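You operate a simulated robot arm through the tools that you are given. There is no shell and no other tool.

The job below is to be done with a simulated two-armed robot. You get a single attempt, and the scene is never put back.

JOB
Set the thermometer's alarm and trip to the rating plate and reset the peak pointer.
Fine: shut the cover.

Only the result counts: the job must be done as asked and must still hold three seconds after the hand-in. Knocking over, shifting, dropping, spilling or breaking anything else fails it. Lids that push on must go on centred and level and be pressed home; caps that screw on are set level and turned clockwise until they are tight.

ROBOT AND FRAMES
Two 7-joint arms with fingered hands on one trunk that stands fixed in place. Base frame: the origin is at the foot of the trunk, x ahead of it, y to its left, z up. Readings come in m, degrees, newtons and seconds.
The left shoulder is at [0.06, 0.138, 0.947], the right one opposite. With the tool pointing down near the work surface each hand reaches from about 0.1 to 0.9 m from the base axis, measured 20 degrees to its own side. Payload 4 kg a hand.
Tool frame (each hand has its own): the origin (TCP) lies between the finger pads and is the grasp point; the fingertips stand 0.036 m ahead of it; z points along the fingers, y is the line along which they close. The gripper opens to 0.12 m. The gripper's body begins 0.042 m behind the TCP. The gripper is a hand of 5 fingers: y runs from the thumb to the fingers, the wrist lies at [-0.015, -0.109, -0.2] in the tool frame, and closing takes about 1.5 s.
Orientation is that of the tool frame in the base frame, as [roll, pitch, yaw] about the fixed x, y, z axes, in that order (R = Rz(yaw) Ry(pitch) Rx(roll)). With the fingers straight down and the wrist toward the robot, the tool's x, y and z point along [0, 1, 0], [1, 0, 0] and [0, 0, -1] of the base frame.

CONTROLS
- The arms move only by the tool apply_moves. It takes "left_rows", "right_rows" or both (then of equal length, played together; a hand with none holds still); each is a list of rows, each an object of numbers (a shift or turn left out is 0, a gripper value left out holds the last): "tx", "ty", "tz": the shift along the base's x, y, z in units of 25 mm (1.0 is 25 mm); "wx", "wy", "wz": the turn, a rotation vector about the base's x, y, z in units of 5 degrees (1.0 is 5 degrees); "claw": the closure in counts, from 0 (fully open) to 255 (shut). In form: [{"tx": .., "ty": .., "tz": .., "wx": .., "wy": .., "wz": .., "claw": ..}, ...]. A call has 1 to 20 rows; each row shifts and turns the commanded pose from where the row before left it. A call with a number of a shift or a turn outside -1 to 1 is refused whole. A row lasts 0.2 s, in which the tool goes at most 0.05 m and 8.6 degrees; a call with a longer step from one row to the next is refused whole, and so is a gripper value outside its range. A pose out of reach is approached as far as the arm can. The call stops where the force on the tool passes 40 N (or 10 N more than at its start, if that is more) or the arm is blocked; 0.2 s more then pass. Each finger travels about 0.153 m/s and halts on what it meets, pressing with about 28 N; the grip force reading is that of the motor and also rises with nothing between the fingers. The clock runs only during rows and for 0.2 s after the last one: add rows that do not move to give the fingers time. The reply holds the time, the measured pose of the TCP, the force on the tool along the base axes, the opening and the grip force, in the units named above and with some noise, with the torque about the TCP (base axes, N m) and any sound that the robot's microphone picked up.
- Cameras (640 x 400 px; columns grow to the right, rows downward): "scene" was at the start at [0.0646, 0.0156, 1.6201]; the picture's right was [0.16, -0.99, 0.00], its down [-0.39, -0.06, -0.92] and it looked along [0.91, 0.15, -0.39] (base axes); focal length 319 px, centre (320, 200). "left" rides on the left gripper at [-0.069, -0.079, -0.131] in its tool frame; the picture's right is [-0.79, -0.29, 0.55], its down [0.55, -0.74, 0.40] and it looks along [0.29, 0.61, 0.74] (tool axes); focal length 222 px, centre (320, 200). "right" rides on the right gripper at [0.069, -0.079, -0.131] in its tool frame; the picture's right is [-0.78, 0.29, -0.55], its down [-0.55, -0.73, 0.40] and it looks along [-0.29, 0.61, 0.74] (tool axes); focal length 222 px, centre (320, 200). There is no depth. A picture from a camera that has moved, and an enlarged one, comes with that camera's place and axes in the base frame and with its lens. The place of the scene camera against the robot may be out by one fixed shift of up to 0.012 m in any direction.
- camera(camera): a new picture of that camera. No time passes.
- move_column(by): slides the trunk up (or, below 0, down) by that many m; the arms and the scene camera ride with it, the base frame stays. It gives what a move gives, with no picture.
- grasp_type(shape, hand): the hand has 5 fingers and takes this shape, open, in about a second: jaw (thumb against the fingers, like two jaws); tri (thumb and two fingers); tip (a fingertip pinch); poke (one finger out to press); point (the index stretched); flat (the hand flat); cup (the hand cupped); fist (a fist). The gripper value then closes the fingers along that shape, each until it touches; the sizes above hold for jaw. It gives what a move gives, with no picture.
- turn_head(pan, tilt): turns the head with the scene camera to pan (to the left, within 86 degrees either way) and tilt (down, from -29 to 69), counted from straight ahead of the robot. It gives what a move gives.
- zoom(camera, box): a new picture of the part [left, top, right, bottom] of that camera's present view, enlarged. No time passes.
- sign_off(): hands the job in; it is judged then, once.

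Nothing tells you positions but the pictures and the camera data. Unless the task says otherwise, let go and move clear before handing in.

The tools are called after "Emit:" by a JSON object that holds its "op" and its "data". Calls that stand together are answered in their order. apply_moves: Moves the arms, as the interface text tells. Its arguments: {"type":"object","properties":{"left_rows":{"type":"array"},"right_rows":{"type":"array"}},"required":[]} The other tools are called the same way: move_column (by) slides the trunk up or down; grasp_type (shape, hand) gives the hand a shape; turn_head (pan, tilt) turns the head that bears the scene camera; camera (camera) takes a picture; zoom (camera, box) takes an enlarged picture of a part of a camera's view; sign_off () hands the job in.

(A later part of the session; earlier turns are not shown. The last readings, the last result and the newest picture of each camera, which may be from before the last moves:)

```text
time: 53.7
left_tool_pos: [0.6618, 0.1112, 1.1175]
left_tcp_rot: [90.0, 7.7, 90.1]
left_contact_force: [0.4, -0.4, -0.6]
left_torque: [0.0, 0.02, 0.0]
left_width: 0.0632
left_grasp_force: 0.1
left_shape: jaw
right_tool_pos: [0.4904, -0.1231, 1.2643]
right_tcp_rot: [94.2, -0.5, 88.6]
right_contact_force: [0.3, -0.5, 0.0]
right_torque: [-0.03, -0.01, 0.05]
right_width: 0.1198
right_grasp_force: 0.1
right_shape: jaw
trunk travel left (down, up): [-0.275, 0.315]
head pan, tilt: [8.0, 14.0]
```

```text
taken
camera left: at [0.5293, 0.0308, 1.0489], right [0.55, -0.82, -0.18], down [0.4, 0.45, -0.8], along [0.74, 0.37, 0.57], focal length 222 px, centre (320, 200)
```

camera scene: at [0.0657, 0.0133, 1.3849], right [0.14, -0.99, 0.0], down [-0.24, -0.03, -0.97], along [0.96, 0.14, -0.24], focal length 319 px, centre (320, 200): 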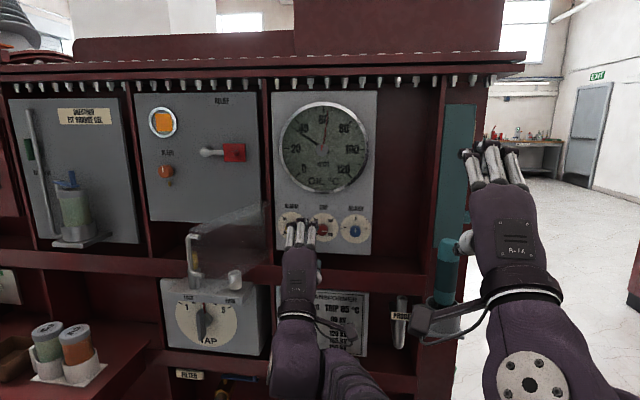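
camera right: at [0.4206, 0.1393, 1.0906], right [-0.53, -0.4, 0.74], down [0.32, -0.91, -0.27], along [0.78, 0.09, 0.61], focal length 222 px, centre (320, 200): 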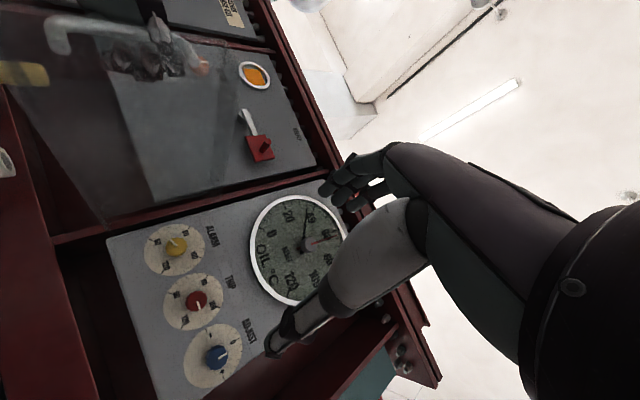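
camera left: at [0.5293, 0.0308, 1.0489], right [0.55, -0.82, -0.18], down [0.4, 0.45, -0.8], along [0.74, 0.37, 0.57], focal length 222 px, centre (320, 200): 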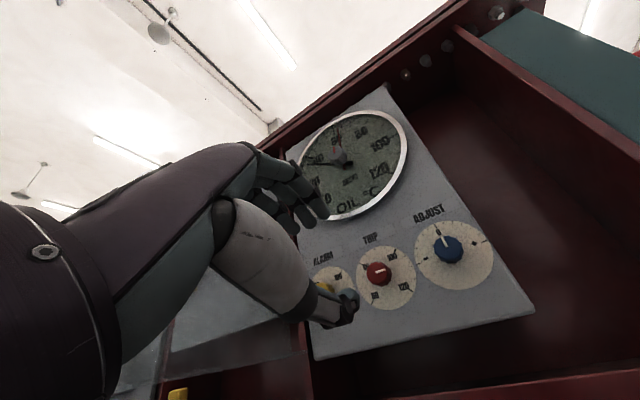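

The tool is squared up in front of the trip knob at about 82° roll. I'll zoom in to refine the knob position before closing in.

Emit:
{"op": "zoom", "data": {"camera": "left", "box": [290, 220, 500, 350]}}

Emit:
{"op": "zoom", "data": {"camera": "scene", "box": [265, 195, 385, 270]}}

```text
3.05 times, centred on (395, 285) of left
camera zoom: at [0.5293, 0.0308, 1.0489], right [0.55, -0.82, -0.18], down [0.4, 0.45, -0.8], along [0.74, 0.37, 0.57], focal length 677 px, centre (91, -59)
```

zoom: 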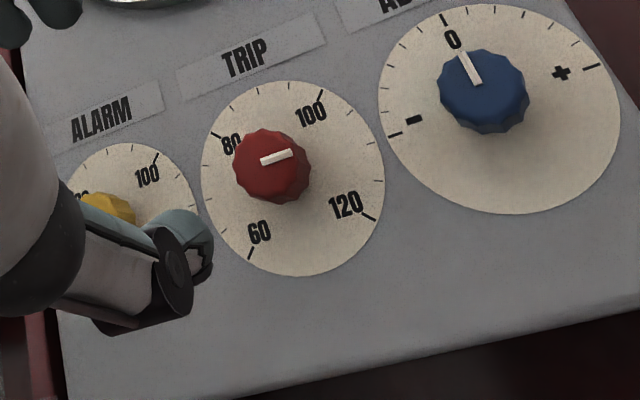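

```text
5.33 times, centred on (325, 232) of scene
camera zoom: at [0.0657, 0.0133, 1.3849], right [0.14, -0.99, 0.0], down [-0.24, -0.03, -0.97], along [0.96, 0.14, -0.24], focal length 1702 px, centre (293, 27)
```

zoom: 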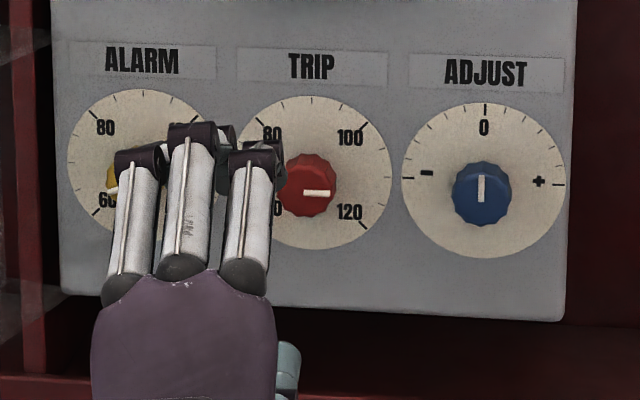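

In this jaw shape the index opposes the thumb at the TCP, and the other fingers lie over toward the alarm knob. A fingertip pinch may keep them out of the way, so I'll try that shape here where there's clearance.

Emit:
{"op": "grasp_type", "data": {"hand": "left", "shape": "tip"}}

Emit:
{"op": "camera", "data": {"camera": "left"}}

Emit:
{"op": "zoom", "data": {"camera": "scene", "box": [245, 195, 385, 300]}}

```text
time: 54.6
left_tool_pos: [0.6609, 0.1109, 1.1183]
left_tcp_rot: [90.0, 7.8, 90.1]
left_contact_force: [-0.1, 0.3, -0.8]
left_torque: [-0.01, 0.0, 0.0]
left_width: 0.1202
left_grasp_force: 0.0
left_shape: tip
right_tool_pos: [0.4904, -0.1232, 1.2653]
right_tcp_rot: [94.3, -0.5, 88.7]
right_contact_force: [-0.2, -0.1, -0.4]
right_torque: [-0.02, 0.01, 0.04]
right_width: 0.12
right_grasp_force: 0.0
right_shape: jaw
trunk travel left (down, up): [-0.275, 0.315]
head pan, tilt: [8.0, 14.0]
```

```text
taken
camera left: at [0.5293, 0.0308, 1.0488], right [0.55, -0.82, -0.18], down [0.4, 0.45, -0.8], along [0.74, 0.37, 0.57], focal length 222 px, centre (320, 200)
```

left: 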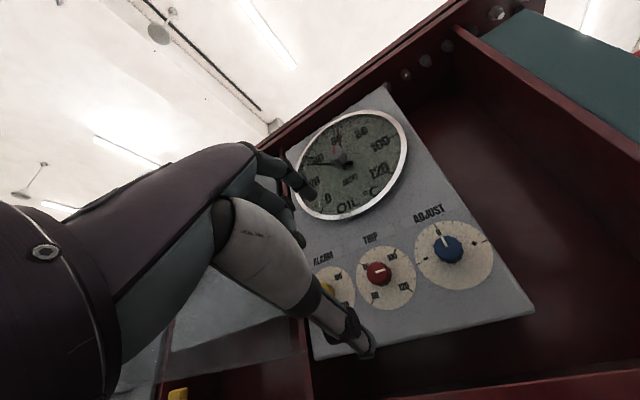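

```text
3.81 times, centred on (315, 248) of scene
camera zoom: at [0.0658, 0.0133, 1.3849], right [0.14, -0.99, 0.0], down [-0.24, -0.03, -0.97], along [0.96, 0.14, -0.24], focal length 1216 px, centre (339, 19)
```

zoom: 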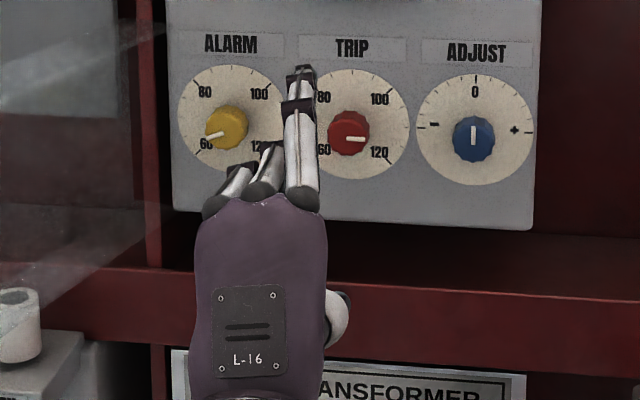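

Now only the index and thumb are extended, which suits these knobs. I'll close the pinch in free air to learn where the tips meet.

Emit:
{"op": "apply_moves", "data": {"left_rows": [{"claw": 150}, {}, {}, {}]}}

Emit:
{"op": "camera", "data": {"camera": "left"}}

Emit:
{"op": "zoom", "data": {"camera": "scene", "box": [245, 195, 385, 300]}}

Emit:
{"op": "apply_moves", "data": {"left_rows": [{"claw": 255}, {}, {}, {}, {}]}}

Emit:
{"op": "camera", "data": {"camera": "left"}}

Emit:
{"op": "zoom", "data": {"camera": "scene", "box": [245, 195, 385, 300]}}

```text
time: 55.6
left_tool_pos: [0.6616, 0.1108, 1.1181]
left_tcp_rot: [90.0, 7.7, 90.2]
left_contact_force: [0.5, 0.3, -0.5]
left_torque: [0.02, 0.0, -0.01]
left_width: 0.0496
left_grasp_force: 0.0
left_shape: tip
right_tool_pos: [0.49, -0.1231, 1.2643]
right_tcp_rot: [94.3, -0.5, 88.4]
right_contact_force: [0.0, -0.5, 0.6]
right_torque: [0.06, -0.01, -0.01]
right_width: 0.1197
right_grasp_force: 0.0
right_shape: jaw
trunk travel left (down, up): [-0.275, 0.315]
head pan, tilt: [8.0, 14.0]
```

```text
taken
camera left: at [0.5293, 0.0308, 1.0488], right [0.55, -0.82, -0.18], down [0.4, 0.45, -0.8], along [0.74, 0.37, 0.57], focal length 222 px, centre (320, 200)
```

left: 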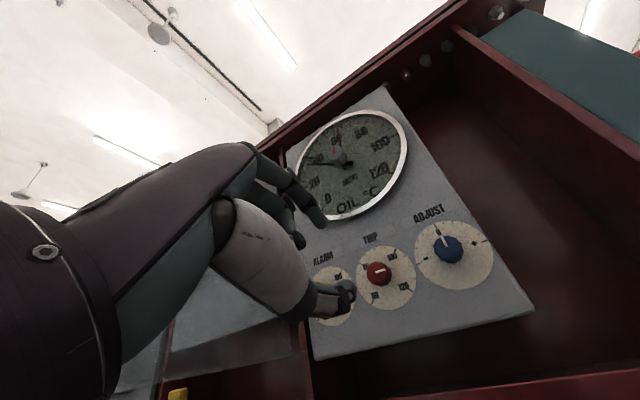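

```text
3.81 times, centred on (315, 248) of scene
camera zoom: at [0.0658, 0.0133, 1.3849], right [0.14, -0.99, 0.0], down [-0.24, -0.03, -0.97], along [0.96, 0.14, -0.24], focal length 1216 px, centre (339, 19)
```

zoom: 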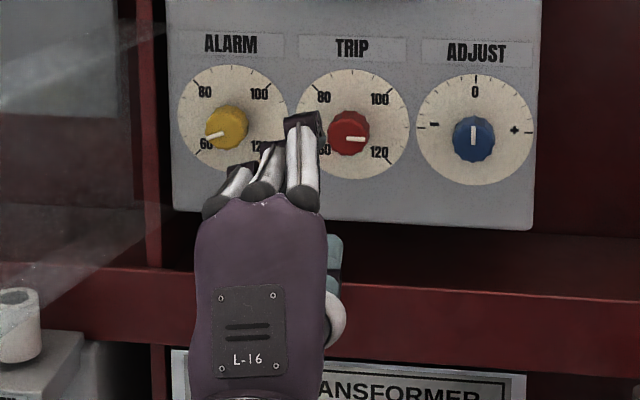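

```text
time: 56.8
left_tool_pos: [0.66, 0.1127, 1.1173]
left_tcp_rot: [90.0, 7.7, 90.2]
left_contact_force: [-0.5, -0.8, -0.2]
left_torque: [-0.03, 0.01, 0.06]
left_width: 0.0
left_grasp_force: 28.5
left_shape: tip
right_tool_pos: [0.4889, -0.1237, 1.2638]
right_tcp_rot: [94.3, -0.5, 88.5]
right_contact_force: [-0.3, 0.2, 0.3]
right_torque: [0.01, -0.01, 0.0]
right_width: 0.1199
right_grasp_force: 0.0
right_shape: jaw
trunk travel left (down, up): [-0.275, 0.315]
head pan, tilt: [8.0, 14.0]
```

```text
taken
camera left: at [0.5293, 0.0309, 1.0488], right [0.55, -0.82, -0.18], down [0.4, 0.45, -0.8], along [0.74, 0.37, 0.57], focal length 222 px, centre (320, 200)
```

left: 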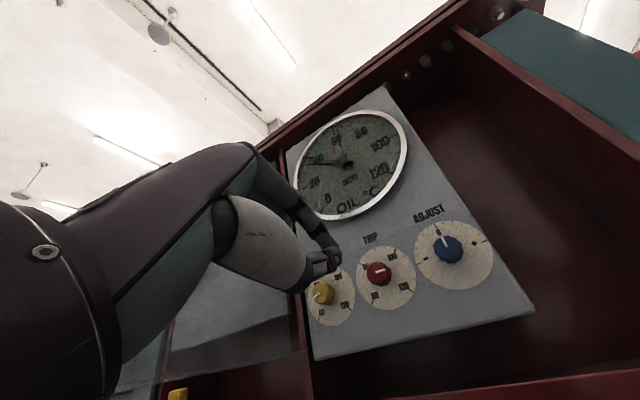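

```text
3.81 times, centred on (315, 248) of scene
camera zoom: at [0.0658, 0.0133, 1.3849], right [0.14, -0.99, 0.0], down [-0.24, -0.03, -0.97], along [0.96, 0.14, -0.24], focal length 1216 px, centre (339, 19)
```

zoom: 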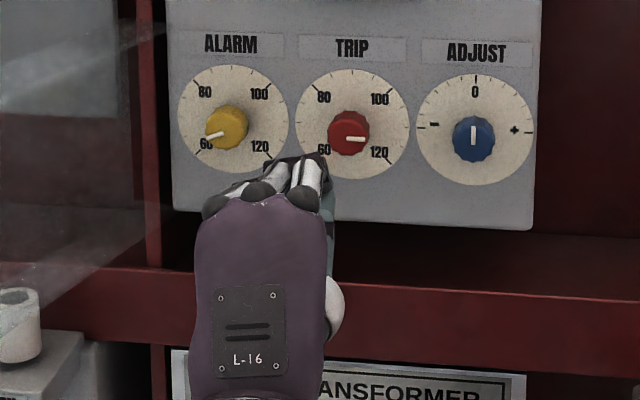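

The tips meet about 30–36 mm ahead of the TCP. I'll open to roughly knob size and zoom in to see each tip's reach.

Emit:
{"op": "apply_moves", "data": {"left_rows": [{"claw": 190}, {}, {}]}}

Emit:
{"op": "zoom", "data": {"camera": "left", "box": [230, 150, 430, 310]}}

Emit:
{"op": "camera", "data": {"camera": "right"}}

```text
time: 57.6
left_tool_pos: [0.662, 0.1118, 1.1182]
left_tcp_rot: [90.0, 7.8, 90.1]
left_contact_force: [-0.2, -0.3, 0.2]
left_torque: [-0.01, -0.02, 0.02]
left_width: 0.0301
left_grasp_force: 0.1
left_shape: tip
right_tool_pos: [0.4884, -0.1237, 1.264]
right_tcp_rot: [94.2, -0.5, 88.3]
right_contact_force: [-0.3, 0.5, -0.6]
right_torque: [0.01, 0.0, 0.0]
right_width: 0.1199
right_grasp_force: 0.0
right_shape: jaw
trunk travel left (down, up): [-0.275, 0.315]
head pan, tilt: [8.0, 14.0]
```

```text
2.50 times, centred on (330, 230) of left
camera zoom: at [0.5293, 0.0309, 1.0488], right [0.55, -0.82, -0.18], down [0.4, 0.45, -0.8], along [0.74, 0.37, 0.57], focal length 555 px, centre (295, 125)
```

zoom: 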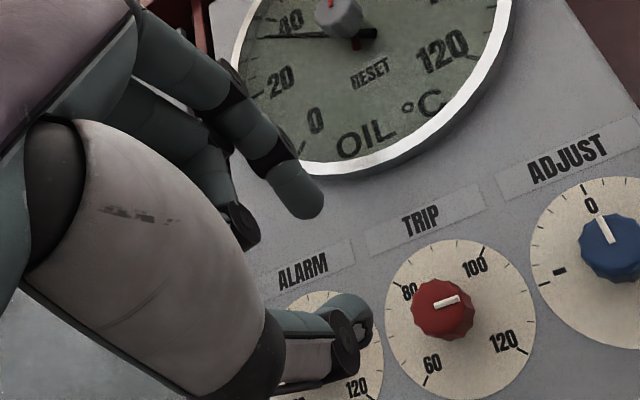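

```text
taken
camera right: at [0.3562, -0.0501, 1.1957], right [-0.55, -0.77, 0.32], down [0.33, -0.55, -0.77], along [0.77, -0.31, 0.55], focal length 222 px, centre (320, 200)
```

right: 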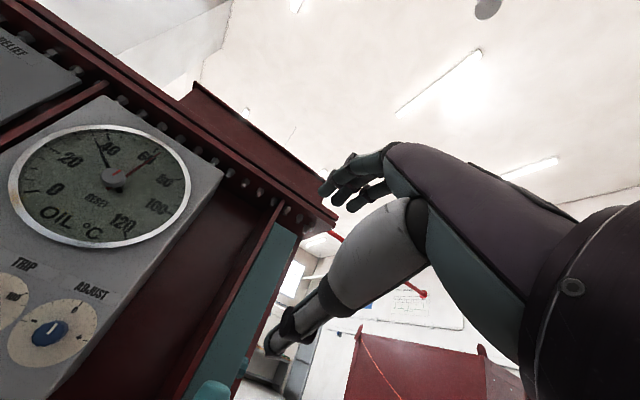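

The index reaches about 38 mm and the thumb possibly around 50 mm ahead of the TCP. I'll open to about 50 mm, advance to a close standoff, and check the alignment.

Emit:
{"op": "apply_moves", "data": {"left_rows": [{"claw": 150, "tx": 0.6, "ty": -0.1, "tz": -0.1}, {"tx": 0.6}, {"tx": 0.6}, {"tx": 0.6}, {"tx": 0.4}]}}

Emit:
{"op": "zoom", "data": {"camera": "left", "box": [230, 150, 430, 310]}}

Emit:
{"op": "zoom", "data": {"camera": "scene", "box": [245, 195, 385, 300]}}

```text
time: 58.8
left_tool_pos: [0.7312, 0.1077, 1.1143]
left_tcp_rot: [90.0, 7.7, 89.9]
left_contact_force: [0.4, 0.3, 1.0]
left_torque: [0.0, 0.0, 0.01]
left_width: 0.0489
left_grasp_force: 0.1
left_shape: tip
right_tool_pos: [0.4899, -0.1224, 1.2642]
right_tcp_rot: [94.3, -0.5, 88.6]
right_contact_force: [-0.7, 0.6, 0.4]
right_torque: [0.0, -0.01, 0.03]
right_width: 0.1198
right_grasp_force: 0.1
right_shape: jaw
trunk travel left (down, up): [-0.275, 0.315]
head pan, tilt: [8.0, 14.0]
```

```text
2.50 times, centred on (330, 230) of left
camera zoom: at [0.5992, 0.0265, 1.0463], right [0.55, -0.82, -0.18], down [0.4, 0.45, -0.8], along [0.74, 0.37, 0.57], focal length 555 px, centre (295, 125)
```

zoom: 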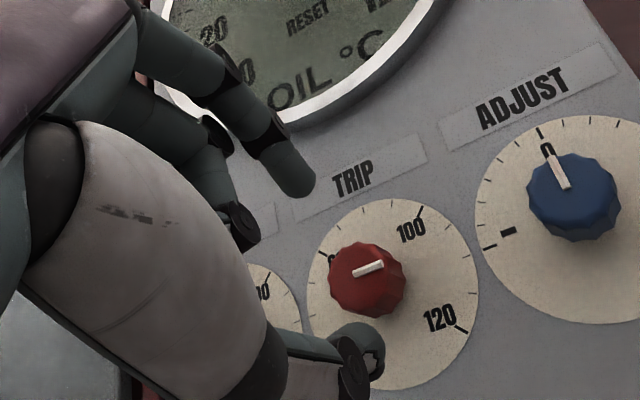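

```text
3.81 times, centred on (315, 248) of scene
camera zoom: at [0.0658, 0.0133, 1.3849], right [0.14, -0.99, 0.0], down [-0.24, -0.03, -0.97], along [0.96, 0.14, -0.24], focal length 1216 px, centre (339, 19)
```

zoom: 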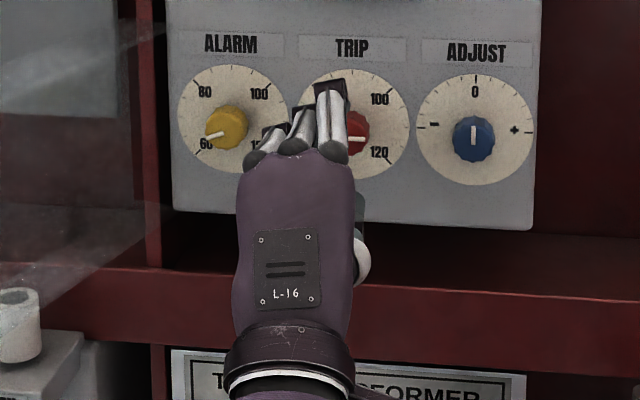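

The knob looks centred between the tips. I'll advance 12 mm and look again for contact.

Emit:
{"op": "apply_moves", "data": {"left_rows": [{"tx": 0.25}, {"tx": 0.25}, {}]}}

Emit:
{"op": "zoom", "data": {"camera": "left", "box": [230, 150, 430, 310]}}

```text
time: 59.6
left_tool_pos: [0.7439, 0.1079, 1.115]
left_tcp_rot: [90.0, 7.7, 90.1]
left_contact_force: [0.4, -0.6, -0.7]
left_torque: [0.02, 0.01, 0.02]
left_width: 0.0491
left_grasp_force: 0.1
left_shape: tip
right_tool_pos: [0.4904, -0.1235, 1.2649]
right_tcp_rot: [94.3, -0.5, 88.5]
right_contact_force: [0.2, -0.2, 0.1]
right_torque: [-0.01, 0.0, 0.0]
right_width: 0.1199
right_grasp_force: 0.1
right_shape: jaw
trunk travel left (down, up): [-0.275, 0.315]
head pan, tilt: [8.0, 14.0]
```

```text
2.50 times, centred on (330, 230) of left
camera zoom: at [0.6121, 0.0271, 1.0463], right [0.55, -0.82, -0.18], down [0.4, 0.45, -0.8], along [0.74, 0.37, 0.57], focal length 555 px, centre (295, 125)
```

zoom: 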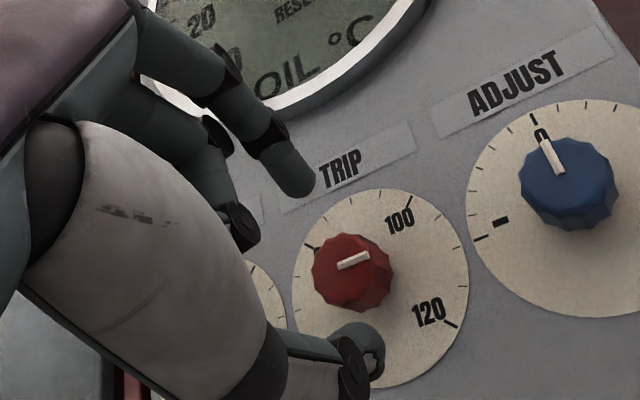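

Still no contact, and the geometry puts the knob front at x≈0.783, dead on the tool axis. I'll advance another 16 mm so the tips reach around the knob.

Emit:
{"op": "apply_moves", "data": {"left_rows": [{"tx": 0.22}, {"tx": 0.22}, {"tx": 0.2}, {}]}}

Emit:
{"op": "zoom", "data": {"camera": "left", "box": [230, 150, 430, 310]}}

Emit:
{"op": "zoom", "data": {"camera": "scene", "box": [245, 195, 385, 300]}}

```text
time: 60.6
left_tool_pos: [0.7584, 0.1088, 1.1162]
left_tcp_rot: [90.0, 7.7, 90.1]
left_contact_force: [0.5, 0.5, 0.4]
left_torque: [0.01, -0.02, 0.01]
left_width: 0.0493
left_grasp_force: 0.1
left_shape: tip
right_tool_pos: [0.4897, -0.1234, 1.2639]
right_tcp_rot: [94.3, -0.5, 88.5]
right_contact_force: [-0.5, -0.5, 0.0]
right_torque: [-0.02, 0.04, 0.02]
right_width: 0.1199
right_grasp_force: 0.0
right_shape: jaw
trunk travel left (down, up): [-0.275, 0.315]
head pan, tilt: [8.0, 14.0]
```

```text
2.50 times, centred on (330, 230) of left
camera zoom: at [0.6275, 0.0275, 1.0473], right [0.55, -0.82, -0.18], down [0.4, 0.45, -0.8], along [0.74, 0.37, 0.57], focal length 555 px, centre (295, 125)
```

zoom: 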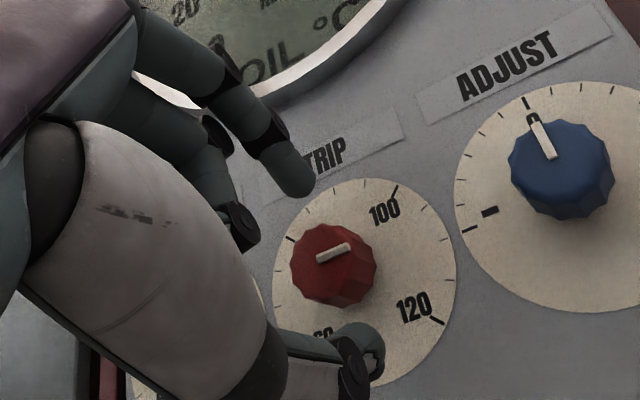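

```text
3.81 times, centred on (315, 248) of scene
camera zoom: at [0.0658, 0.0133, 1.3849], right [0.14, -0.99, 0.0], down [-0.24, -0.03, -0.97], along [0.96, 0.14, -0.24], focal length 1216 px, centre (339, 19)
```

zoom: 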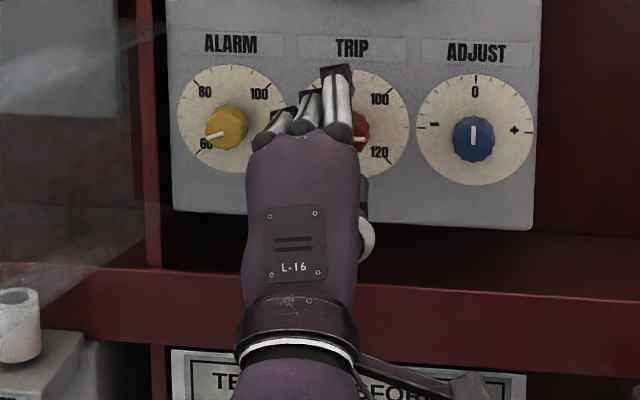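

The knob front now reads x≈0.79, so the tips overlap it by only about 6 mm. I'll go in another 9 mm.

Emit:
{"op": "apply_moves", "data": {"left_rows": [{"tx": 0.2}, {"tx": 0.18}, {}]}}

Emit:
{"op": "zoom", "data": {"camera": "left", "box": [230, 150, 430, 310]}}

```text
time: 61.4
left_tool_pos: [0.7682, 0.1074, 1.1158]
left_tcp_rot: [90.0, 7.8, 90.2]
left_contact_force: [0.7, -1.2, 0.5]
left_torque: [0.01, 0.04, -0.01]
left_width: 0.0491
left_grasp_force: 0.1
left_shape: tip
right_tool_pos: [0.4909, -0.123, 1.2644]
right_tcp_rot: [94.3, -0.5, 88.6]
right_contact_force: [0.8, 0.2, -0.1]
right_torque: [0.0, 0.02, 0.01]
right_width: 0.1198
right_grasp_force: 0.1
right_shape: jaw
trunk travel left (down, up): [-0.275, 0.315]
head pan, tilt: [8.0, 14.0]
```

```text
2.50 times, centred on (330, 230) of left
camera zoom: at [0.6369, 0.0273, 1.0472], right [0.55, -0.82, -0.18], down [0.4, 0.45, -0.8], along [0.74, 0.37, 0.57], focal length 555 px, centre (295, 125)
```

zoom: 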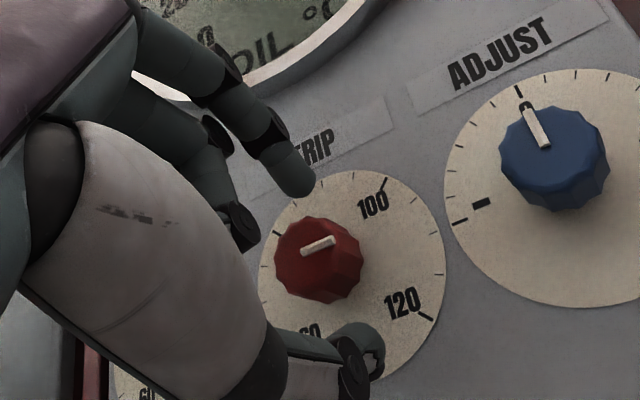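

No contact yet, and the tips now overlap the knob by about 16 mm with the knob centred. Closing the pinch.

Emit:
{"op": "apply_moves", "data": {"left_rows": [{"claw": 190}, {"claw": 255}, {}, {}, {}]}}

Emit:
{"op": "zoom", "data": {"camera": "left", "box": [230, 150, 430, 310]}}

Emit:
{"op": "zoom", "data": {"camera": "scene", "box": [245, 195, 385, 300]}}

```text
time: 62.6
left_tool_pos: [0.7691, 0.1062, 1.1152]
left_tcp_rot: [90.0, 7.7, 90.2]
left_contact_force: [1.5, -0.8, -0.5]
left_torque: [0.02, -0.04, -0.01]
left_width: 0.0189
left_grasp_force: 28.0
left_shape: tip
right_tool_pos: [0.4901, -0.1238, 1.2639]
right_tcp_rot: [94.3, -0.5, 88.4]
right_contact_force: [0.6, 0.3, -0.8]
right_torque: [-0.03, 0.01, 0.03]
right_width: 0.1199
right_grasp_force: 0.1
right_shape: jaw
trunk travel left (down, up): [-0.275, 0.315]
head pan, tilt: [8.0, 14.0]
```

```text
2.50 times, centred on (330, 230) of left
camera zoom: at [0.637, 0.027, 1.047], right [0.55, -0.82, -0.18], down [0.4, 0.45, -0.8], along [0.74, 0.37, 0.57], focal length 555 px, centre (295, 125)
```

zoom: 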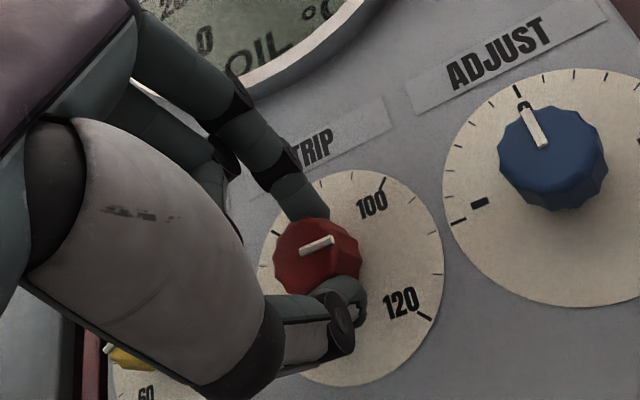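

```text
3.81 times, centred on (315, 248) of scene
camera zoom: at [0.066, 0.0132, 1.3849], right [0.14, -0.99, 0.0], down [-0.24, -0.03, -0.97], along [0.96, 0.14, -0.24], focal length 1216 px, centre (339, 19)
```

zoom: 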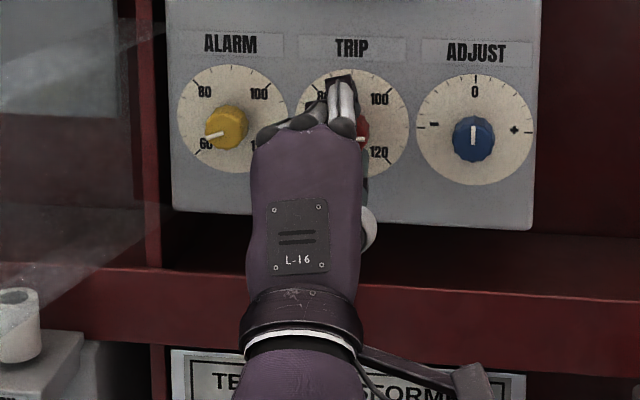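

I have a firm pinch on the trip knob, with a width of about 19 mm. I'll start turning counter-clockwise, 20° first, to check the knob follows.

Emit:
{"op": "apply_moves", "data": {"left_rows": [{"wx": -1, "ty": 0.008, "tz": 0.01}, {"wx": -1, "ty": 0.008, "tz": 0.01}, {"wx": -1, "ty": 0.008, "tz": 0.01}, {"wx": -1, "ty": 0.008, "tz": 0.01}]}}

Emit:
{"op": "zoom", "data": {"camera": "left", "box": [230, 150, 430, 310]}}

Emit:
{"op": "zoom", "data": {"camera": "scene", "box": [245, 195, 385, 300]}}

```text
time: 63.6
left_tool_pos: [0.7694, 0.1082, 1.1158]
left_tcp_rot: [90.0, 27.8, 90.2]
left_contact_force: [0.8, -3.2, 1.9]
left_torque: [0.02, -0.07, -0.1]
left_width: 0.0189
left_grasp_force: 28.2
left_shape: tip
right_tool_pos: [0.4899, -0.1229, 1.2651]
right_tcp_rot: [94.2, -0.5, 88.4]
right_contact_force: [-0.1, -0.1, 0.8]
right_torque: [0.02, 0.0, 0.02]
right_width: 0.1201
right_grasp_force: 0.0
right_shape: jaw
trunk travel left (down, up): [-0.275, 0.315]
head pan, tilt: [8.0, 14.0]
```

```text
2.50 times, centred on (330, 230) of left
camera zoom: at [0.637, 0.0088, 1.0792], right [0.55, -0.83, 0.11], down [0.4, 0.14, -0.91], along [0.74, 0.54, 0.41], focal length 555 px, centre (295, 125)
```

zoom: 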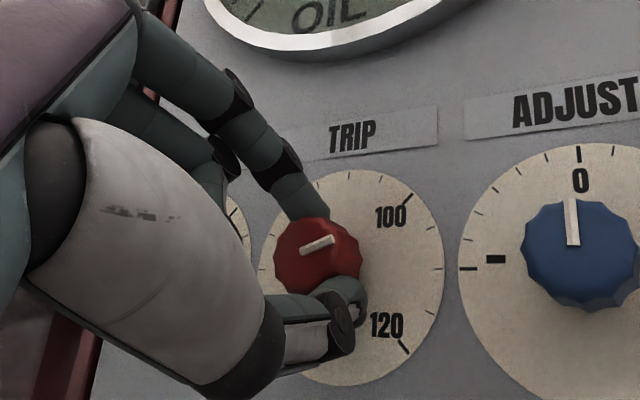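

```text
3.81 times, centred on (315, 248) of scene
camera zoom: at [0.0657, 0.0129, 1.385], right [0.14, -0.99, 0.0], down [-0.24, -0.03, -0.97], along [0.96, 0.14, -0.24], focal length 1216 px, centre (339, 19)
```

zoom: 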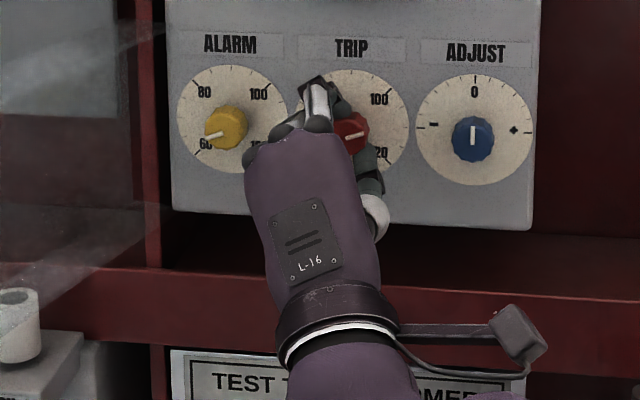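

The knob follows the fingers exactly. I'll continue counter-clockwise another 40°.

Emit:
{"op": "apply_moves", "data": {"left_rows": [{"wx": -1, "ty": 0.008, "tz": 0.01}, {"wx": -1, "ty": 0.008, "tz": 0.01}, {"wx": -1, "ty": 0.008, "tz": 0.01}, {"wx": -1, "ty": 0.008, "tz": 0.01}, {"wx": -1, "ty": 0.008, "tz": 0.01}, {"wx": -1, "ty": 0.008, "tz": 0.01}, {"wx": -1, "ty": 0.008, "tz": 0.01}, {"wx": -1, "ty": 0.008, "tz": 0.01}]}}

Emit:
{"op": "zoom", "data": {"camera": "left", "box": [230, 150, 430, 310]}}

Emit:
{"op": "zoom", "data": {"camera": "scene", "box": [245, 195, 385, 300]}}

```text
time: 65.4
left_tool_pos: [0.7689, 0.1096, 1.1167]
left_tcp_rot: [90.0, 67.8, 90.0]
left_contact_force: [-0.5, -2.9, 2.7]
left_torque: [-0.03, -0.07, -0.08]
left_width: 0.019
left_grasp_force: 28.3
left_shape: tip
right_tool_pos: [0.4901, -0.1235, 1.2652]
right_tcp_rot: [94.3, -0.5, 88.5]
right_contact_force: [-0.2, 0.2, 0.2]
right_torque: [0.02, 0.0, 0.01]
right_width: 0.1199
right_grasp_force: 0.1
right_shape: jaw
trunk travel left (down, up): [-0.275, 0.315]
head pan, tilt: [8.0, 14.0]
```

```text
2.50 times, centred on (330, 230) of left
camera zoom: at [0.6371, 0.0093, 1.1528], right [0.55, -0.57, 0.62], down [0.4, -0.47, -0.79], along [0.74, 0.68, -0.03], focal length 555 px, centre (295, 125)
```

zoom: 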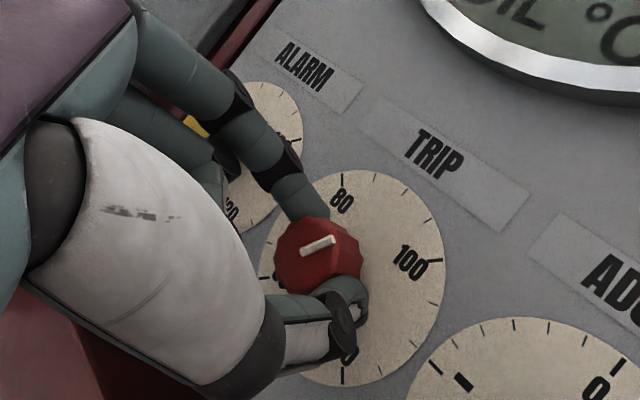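

```text
3.81 times, centred on (315, 248) of scene
camera zoom: at [0.0656, 0.013, 1.385], right [0.14, -0.99, 0.0], down [-0.24, -0.03, -0.97], along [0.96, 0.14, -0.24], focal length 1216 px, centre (339, 19)
```

zoom: 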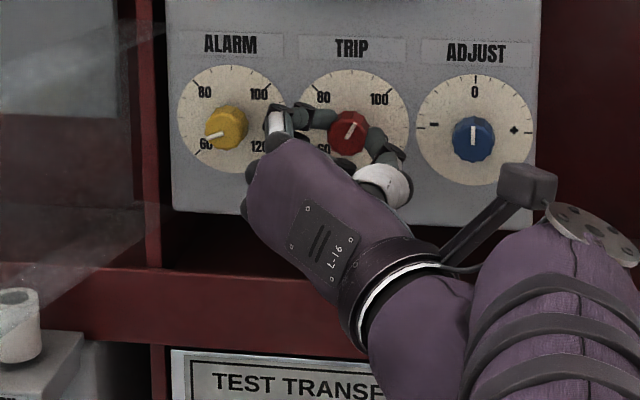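

The trip mark now points near 97. I'll continue carefully; about 54° remains.

Emit:
{"op": "apply_moves", "data": {"left_rows": [{"wx": -1, "ty": 0.008, "tz": 0.0}, {"wx": -1, "ty": 0.008, "tz": 0.0}, {"wx": -1, "ty": 0.008, "tz": 0.0}, {"wx": -1, "ty": 0.008, "tz": 0.0}]}}

Emit:
{"op": "zoom", "data": {"camera": "scene", "box": [245, 195, 385, 300]}}

```text
time: 66.4
left_tool_pos: [0.7695, 0.1123, 1.1185]
left_tcp_rot: [91.5, 87.8, 91.5]
left_contact_force: [-0.2, -1.7, 4.8]
left_torque: [0.01, -0.12, -0.04]
left_width: 0.019
left_grasp_force: 27.9
left_shape: tip
right_tool_pos: [0.4894, -0.1248, 1.2647]
right_tcp_rot: [94.1, -0.5, 88.2]
right_contact_force: [0.3, 0.4, 0.6]
right_torque: [-0.01, 0.04, 0.03]
right_width: 0.12
right_grasp_force: 0.0
right_shape: jaw
trunk travel left (down, up): [-0.275, 0.315]
head pan, tilt: [8.0, 14.0]
```

```text
3.81 times, centred on (315, 248) of scene
camera zoom: at [0.0653, 0.013, 1.385], right [0.14, -0.99, 0.0], down [-0.24, -0.03, -0.97], along [0.96, 0.14, -0.24], focal length 1216 px, centre (339, 19)
```

zoom: 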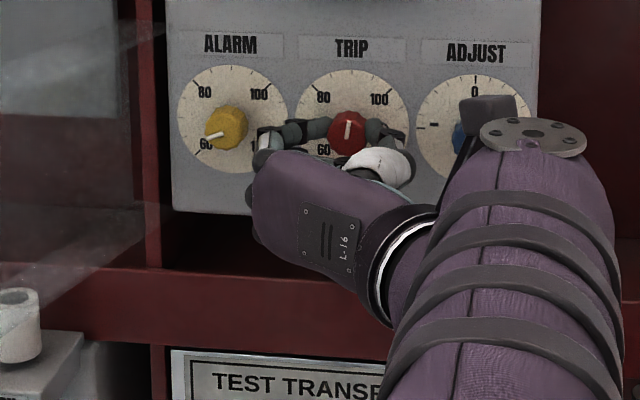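

The trip mark is nearly vertical, at about 92, with roughly 34° to go. I'll continue in small steps.

Emit:
{"op": "apply_moves", "data": {"left_rows": [{"wx": -1}, {"wx": -1}, {"wx": -1}]}}

Emit:
{"op": "zoom", "data": {"camera": "scene", "box": [245, 195, 385, 300]}}

```text
time: 67.2
left_tool_pos: [0.7687, 0.11, 1.1186]
left_tcp_rot: [-90.5, 77.2, -90.4]
left_contact_force: [-3.8, 0.5, 1.2]
left_torque: [0.0, -0.04, 0.02]
left_width: 0.019
left_grasp_force: 28.3
left_shape: tip
right_tool_pos: [0.489, -0.1235, 1.2649]
right_tcp_rot: [94.2, -0.5, 88.4]
right_contact_force: [0.2, 0.0, 0.1]
right_torque: [-0.01, -0.03, -0.02]
right_width: 0.12
right_grasp_force: 0.0
right_shape: jaw
trunk travel left (down, up): [-0.275, 0.315]
head pan, tilt: [8.0, 14.0]
```

```text
3.81 times, centred on (315, 248) of scene
camera zoom: at [0.0652, 0.0133, 1.3849], right [0.14, -0.99, 0.0], down [-0.24, -0.03, -0.97], along [0.96, 0.14, -0.24], focal length 1216 px, centre (339, 19)
```

zoom: 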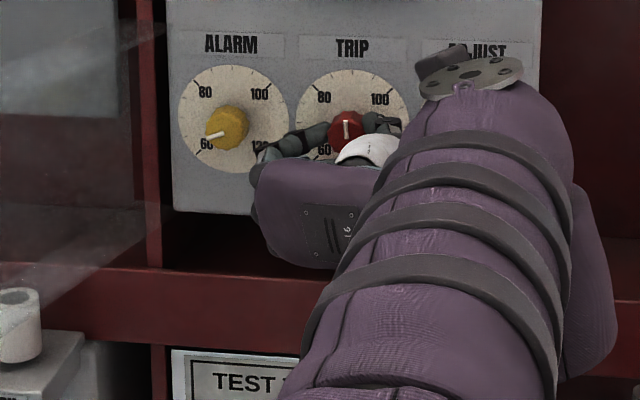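

Still tracking: about 95° turned, mark near 89. About 19° remains.

Emit:
{"op": "apply_moves", "data": {"left_rows": [{"wx": -0.8}, {"wx": -0.8}]}}

Emit:
{"op": "zoom", "data": {"camera": "scene", "box": [265, 205, 355, 265]}}

Emit:
{"op": "zoom", "data": {"camera": "left", "box": [230, 150, 430, 310]}}

```text
time: 67.8
left_tool_pos: [0.7698, 0.1117, 1.1186]
left_tcp_rot: [-90.4, 69.1, -90.4]
left_contact_force: [-4.4, 1.8, 1.6]
left_torque: [0.04, -0.04, 0.05]
left_width: 0.0194
left_grasp_force: 28.4
left_shape: tip
right_tool_pos: [0.4888, -0.1231, 1.2649]
right_tcp_rot: [94.1, -0.4, 88.5]
right_contact_force: [-0.1, 0.5, 0.3]
right_torque: [-0.01, 0.03, 0.04]
right_width: 0.1197
right_grasp_force: 0.1
right_shape: jaw
trunk travel left (down, up): [-0.275, 0.315]
head pan, tilt: [8.0, 14.0]
```

```text
6.67 times, centred on (310, 235) of scene
camera zoom: at [0.0651, 0.0135, 1.3849], right [0.14, -0.99, 0.0], down [-0.24, -0.03, -0.97], along [0.96, 0.14, -0.24], focal length 2128 px, centre (387, -33)
```

zoom: 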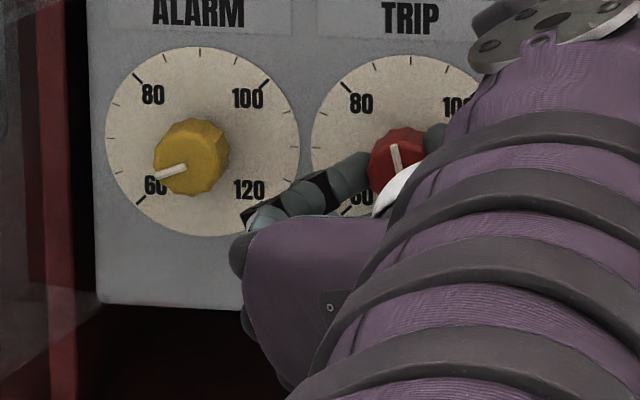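

```text
2.50 times, centred on (330, 230) of left
camera zoom: at [0.6375, 0.0613, 1.2118], right [0.55, 0.01, 0.84], down [0.4, -0.88, -0.25], along [0.74, 0.47, -0.49], focal length 555 px, centre (295, 125)
```

zoom: 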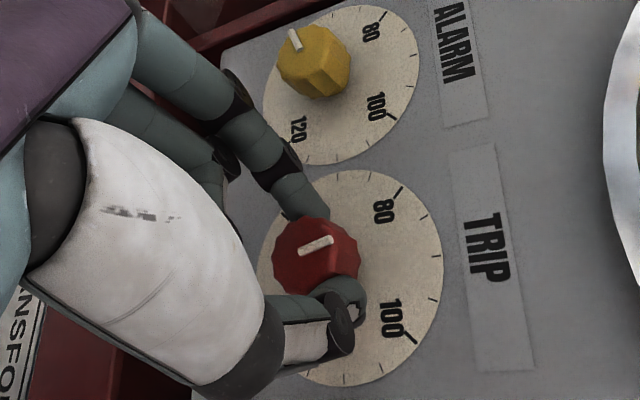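

The mark reads about 87, so roughly 10° remains.

Emit:
{"op": "apply_moves", "data": {"left_rows": [{"wx": -1}, {"wx": -1}, {}]}}

Emit:
{"op": "zoom", "data": {"camera": "scene", "box": [305, 210, 345, 250]}}

Emit:
{"op": "zoom", "data": {"camera": "left", "box": [310, 200, 420, 310]}}

```text
time: 68.6
left_tool_pos: [0.7698, 0.1123, 1.1179]
left_tcp_rot: [-90.1, 59.1, -90.0]
left_contact_force: [-5.7, 3.7, -0.7]
left_torque: [0.0, 0.04, 0.14]
left_width: 0.0191
left_grasp_force: 28.2
left_shape: tip
right_tool_pos: [0.4899, -0.1227, 1.2646]
right_tcp_rot: [94.2, -0.4, 88.4]
right_contact_force: [1.0, 0.5, 0.2]
right_torque: [0.03, 0.01, -0.01]
right_width: 0.1198
right_grasp_force: 0.1
right_shape: jaw
trunk travel left (down, up): [-0.275, 0.315]
head pan, tilt: [8.0, 14.0]
```

```text
10.00 times, centred on (325, 230) of scene
camera zoom: at [0.0652, 0.014, 1.3849], right [0.14, -0.99, 0.0], down [-0.24, -0.03, -0.97], along [0.96, 0.14, -0.24], focal length 3192 px, centre (270, -100)
```

zoom: 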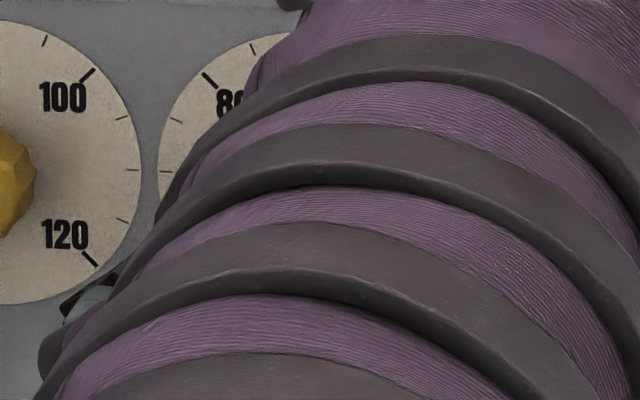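

```text
3.64 times, centred on (365, 255) of left
camera zoom: at [0.6376, 0.0786, 1.2191], right [0.55, 0.15, 0.82], down [0.4, -0.91, -0.1], along [0.74, 0.38, -0.56], focal length 808 px, centre (156, 0)
```

zoom: 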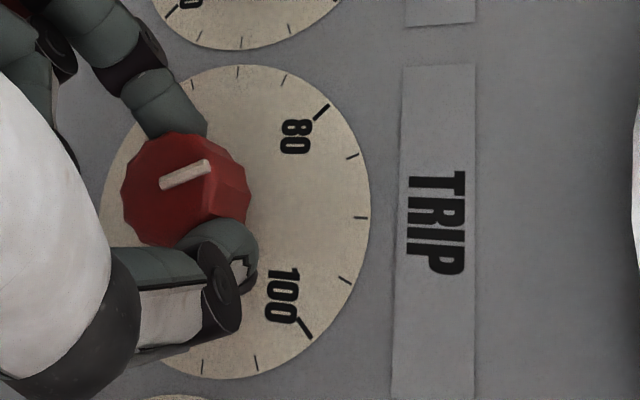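

By the dial ticks the trip mark now reads about 84.8–85.1. I'll release, back straight out, and read it unobstructed.

Emit:
{"op": "apply_moves", "data": {"left_rows": [{"claw": 200}, {"claw": 150}, {}, {}, {"tx": -0.5}, {"tx": -0.8}, {"tx": -0.8}]}}

Emit:
{"op": "zoom", "data": {"camera": "left", "box": [270, 120, 480, 310]}}

Emit:
{"op": "camera", "data": {"camera": "scene"}}

```text
time: 70.2
left_tool_pos: [0.7163, 0.1108, 1.1183]
left_tcp_rot: [-90.1, 59.2, -90.2]
left_contact_force: [-0.2, -0.7, 0.4]
left_torque: [-0.02, 0.01, -0.02]
left_width: 0.0496
left_grasp_force: 0.0
left_shape: tip
right_tool_pos: [0.4899, -0.1223, 1.2652]
right_tcp_rot: [94.3, -0.5, 88.7]
right_contact_force: [-1.3, -0.8, 0.2]
right_torque: [-0.01, 0.03, 0.02]
right_width: 0.1196
right_grasp_force: 0.0
right_shape: jaw
trunk travel left (down, up): [-0.275, 0.315]
head pan, tilt: [8.0, 14.0]
```

```text
2.11 times, centred on (375, 215) of left
camera zoom: at [0.5845, 0.078, 1.2191], right [0.55, 0.15, 0.82], down [0.4, -0.91, -0.1], along [0.74, 0.38, -0.56], focal length 468 px, centre (204, 168)
```

zoom: 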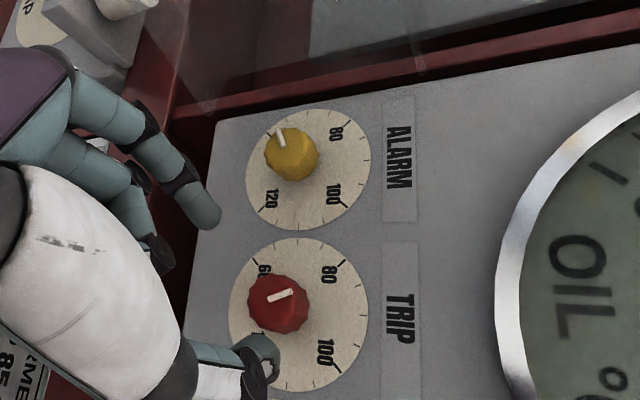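

```text
taken
camera scene: at [0.0656, 0.0134, 1.3849], right [0.14, -0.99, 0.0], down [-0.24, -0.03, -0.97], along [0.96, 0.14, -0.24], focal length 319 px, centre (320, 200)
```

scene: 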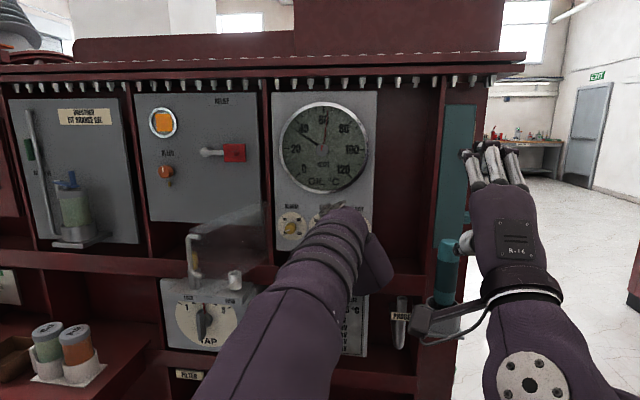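

The trip mark still looks on 85 after release. Next is the alarm knob, so I'll back off, roll the hand to about +45° and shift left to y≈0.193.

Emit:
{"op": "apply_moves", "data": {"left_rows": [{"wx": 1, "tx": -0.7}, {"wx": 1, "tx": -0.7}, {"wx": 1}, {"wx": 1}, {"wx": 1}, {"wx": 1, "ty": 0.33}, {"wx": 1, "ty": 0.33}, {"wx": 1, "ty": 0.33}, {"wx": 1, "ty": 0.33}, {"wx": 1, "ty": 0.33}, {"wx": 1, "ty": 0.33}, {"wx": 1, "ty": 0.33}, {"wx": 1, "ty": 0.33}, {"wx": 1, "ty": 0.33}, {"wx": 1, "ty": 0.33}]}}

Emit:
{"op": "camera", "data": {"camera": "scene"}}

Emit:
{"op": "zoom", "data": {"camera": "scene", "box": [305, 205, 345, 245]}}

Emit:
{"op": "camera", "data": {"camera": "left"}}

```text
time: 73.4
left_tool_pos: [0.6829, 0.1928, 1.1169]
left_tcp_rot: [90.1, 45.6, 90.2]
left_contact_force: [-0.4, -0.1, 0.1]
left_torque: [0.02, 0.01, -0.01]
left_width: 0.0491
left_grasp_force: 0.1
left_shape: tip
right_tool_pos: [0.4894, -0.1228, 1.2645]
right_tcp_rot: [94.2, -0.5, 88.4]
right_contact_force: [0.5, -0.9, 0.8]
right_torque: [0.0, 0.0, 0.02]
right_width: 0.1197
right_grasp_force: 0.0
right_shape: jaw
trunk travel left (down, up): [-0.275, 0.315]
head pan, tilt: [8.0, 14.0]
```

```text
taken
camera scene: at [0.0658, 0.0134, 1.3849], right [0.14, -0.99, 0.0], down [-0.24, -0.03, -0.97], along [0.96, 0.14, -0.24], focal length 319 px, centre (320, 200)
```

scene: 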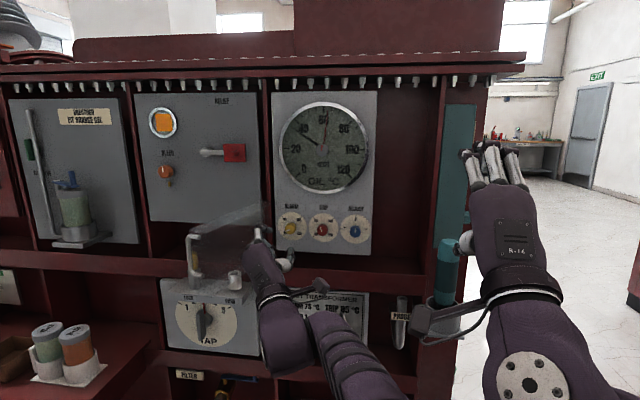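

```text
10.00 times, centred on (325, 225) of scene
camera zoom: at [0.0658, 0.0134, 1.3849], right [0.14, -0.99, 0.0], down [-0.24, -0.03, -0.97], along [0.96, 0.14, -0.24], focal length 3192 px, centre (270, -50)
```

zoom: 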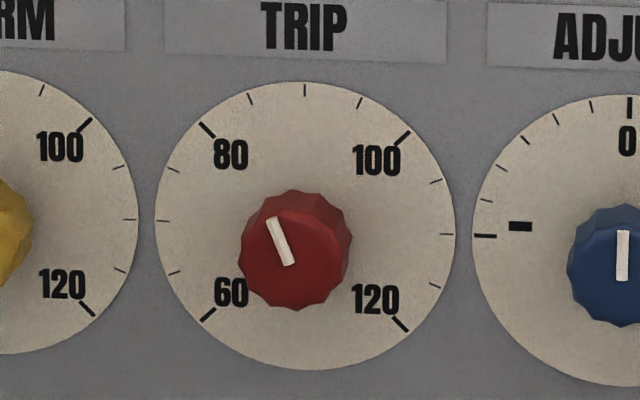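

```text
taken
camera left: at [0.5504, 0.0877, 1.1121], right [0.55, -0.76, 0.36], down [0.4, -0.14, -0.91], along [0.74, 0.64, 0.22], focal length 222 px, centre (320, 200)
```

left: 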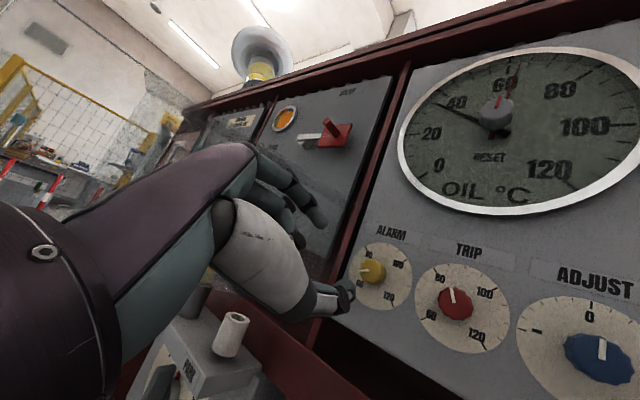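

The right wrist of the dial is clear to read now, so I'll zoom further on the trip mark, and look at the alarm knob to line up.

Emit:
{"op": "zoom", "data": {"camera": "scene", "box": [314, 218, 332, 238]}}

Emit:
{"op": "zoom", "data": {"camera": "left", "box": [250, 150, 470, 330]}}

Emit:
{"op": "zoom", "data": {"camera": "scene", "box": [220, 195, 340, 285]}}

```text
16.00 times, centred on (323, 228) of scene
camera zoom: at [0.0658, 0.0134, 1.3849], right [0.14, -0.99, 0.0], down [-0.24, -0.03, -0.97], along [0.96, 0.14, -0.24], focal length 5108 px, centre (272, -248)
```

zoom: 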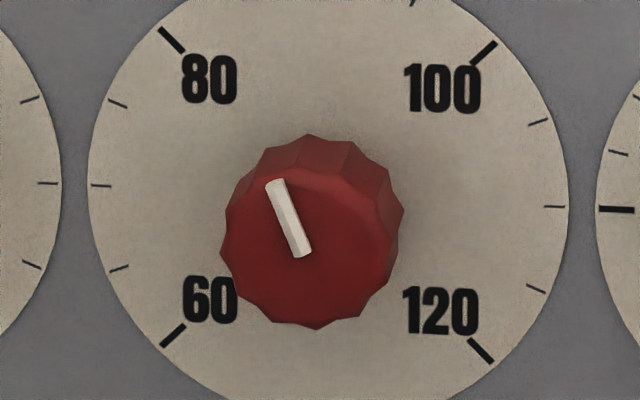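

```text
2.22 times, centred on (360, 240) of left
camera zoom: at [0.5504, 0.0877, 1.1121], right [0.55, -0.76, 0.36], down [0.4, -0.14, -0.91], along [0.74, 0.64, 0.22], focal length 494 px, centre (231, 111)
```

zoom: 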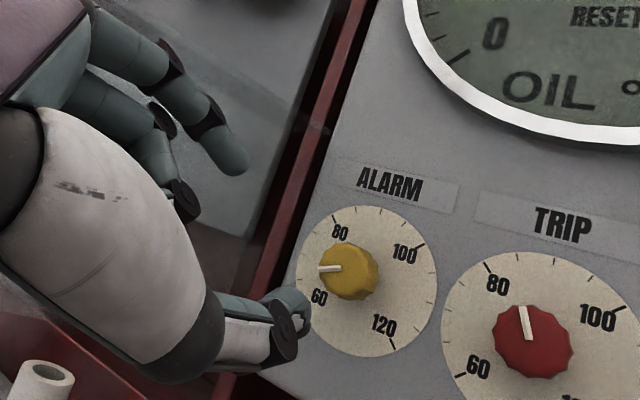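

```text
4.44 times, centred on (280, 240) of scene
camera zoom: at [0.0658, 0.0134, 1.3849], right [0.14, -0.99, 0.0], down [-0.24, -0.03, -0.97], along [0.96, 0.14, -0.24], focal length 1419 px, centre (498, 22)
```

zoom: 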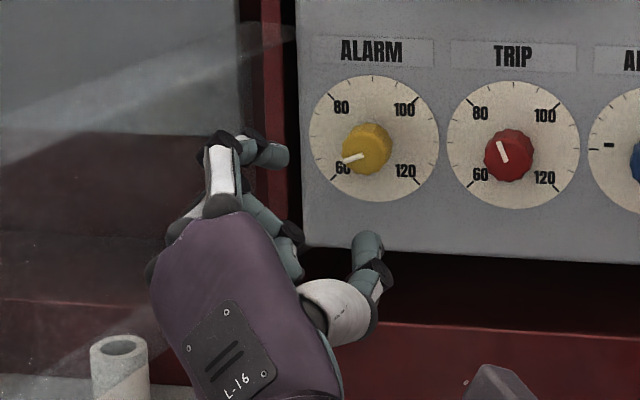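

The trip reads 85.0±0.5. For the alarm I'll shift about 7 mm right to centre on the knob and advance in stages, watching the clearance to the open cover.

Emit:
{"op": "apply_moves", "data": {"left_rows": [{"ty": -0.29}, {"tx": 0.6}, {"tx": 0.6}, {"tx": 0.6}, {}]}}

Emit:
{"op": "zoom", "data": {"camera": "left", "box": [230, 150, 430, 310]}}

Emit:
{"op": "zoom", "data": {"camera": "scene", "box": [220, 195, 340, 285]}}

```text
time: 74.6
left_tool_pos: [0.7276, 0.1856, 1.1172]
left_tcp_rot: [90.0, 45.8, 89.9]
left_contact_force: [0.1, -0.4, -0.4]
left_torque: [0.0, 0.0, -0.01]
left_width: 0.0491
left_grasp_force: 0.1
left_shape: tip
right_tool_pos: [0.4913, -0.1225, 1.2653]
right_tcp_rot: [94.3, -0.5, 88.4]
right_contact_force: [-0.2, 0.3, 1.0]
right_torque: [-0.03, 0.02, 0.04]
right_width: 0.12
right_grasp_force: 0.2
right_shape: jaw
trunk travel left (down, up): [-0.275, 0.315]
head pan, tilt: [8.0, 14.0]
```

```text
2.50 times, centred on (330, 230) of left
camera zoom: at [0.5954, 0.0797, 1.1124], right [0.55, -0.76, 0.36], down [0.4, -0.14, -0.91], along [0.74, 0.64, 0.22], focal length 555 px, centre (295, 125)
```

zoom: 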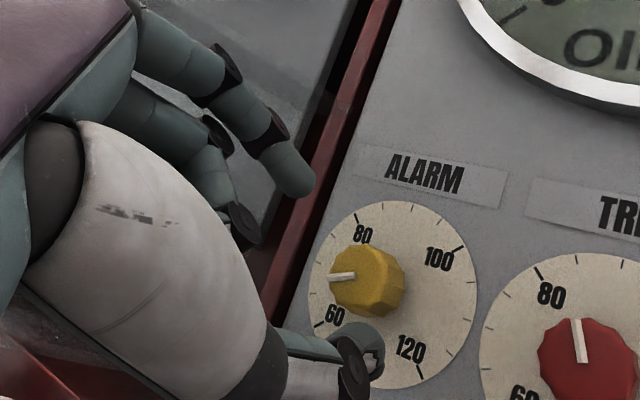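

```text
4.44 times, centred on (280, 240) of scene
camera zoom: at [0.0659, 0.0134, 1.3849], right [0.14, -0.99, 0.0], down [-0.24, -0.03, -0.97], along [0.96, 0.14, -0.24], focal length 1419 px, centre (498, 22)
```

zoom: 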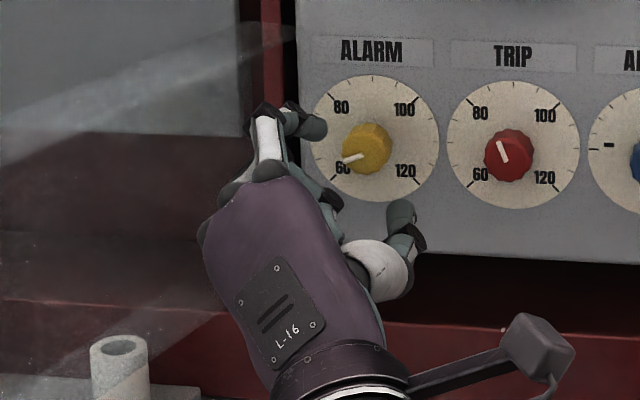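

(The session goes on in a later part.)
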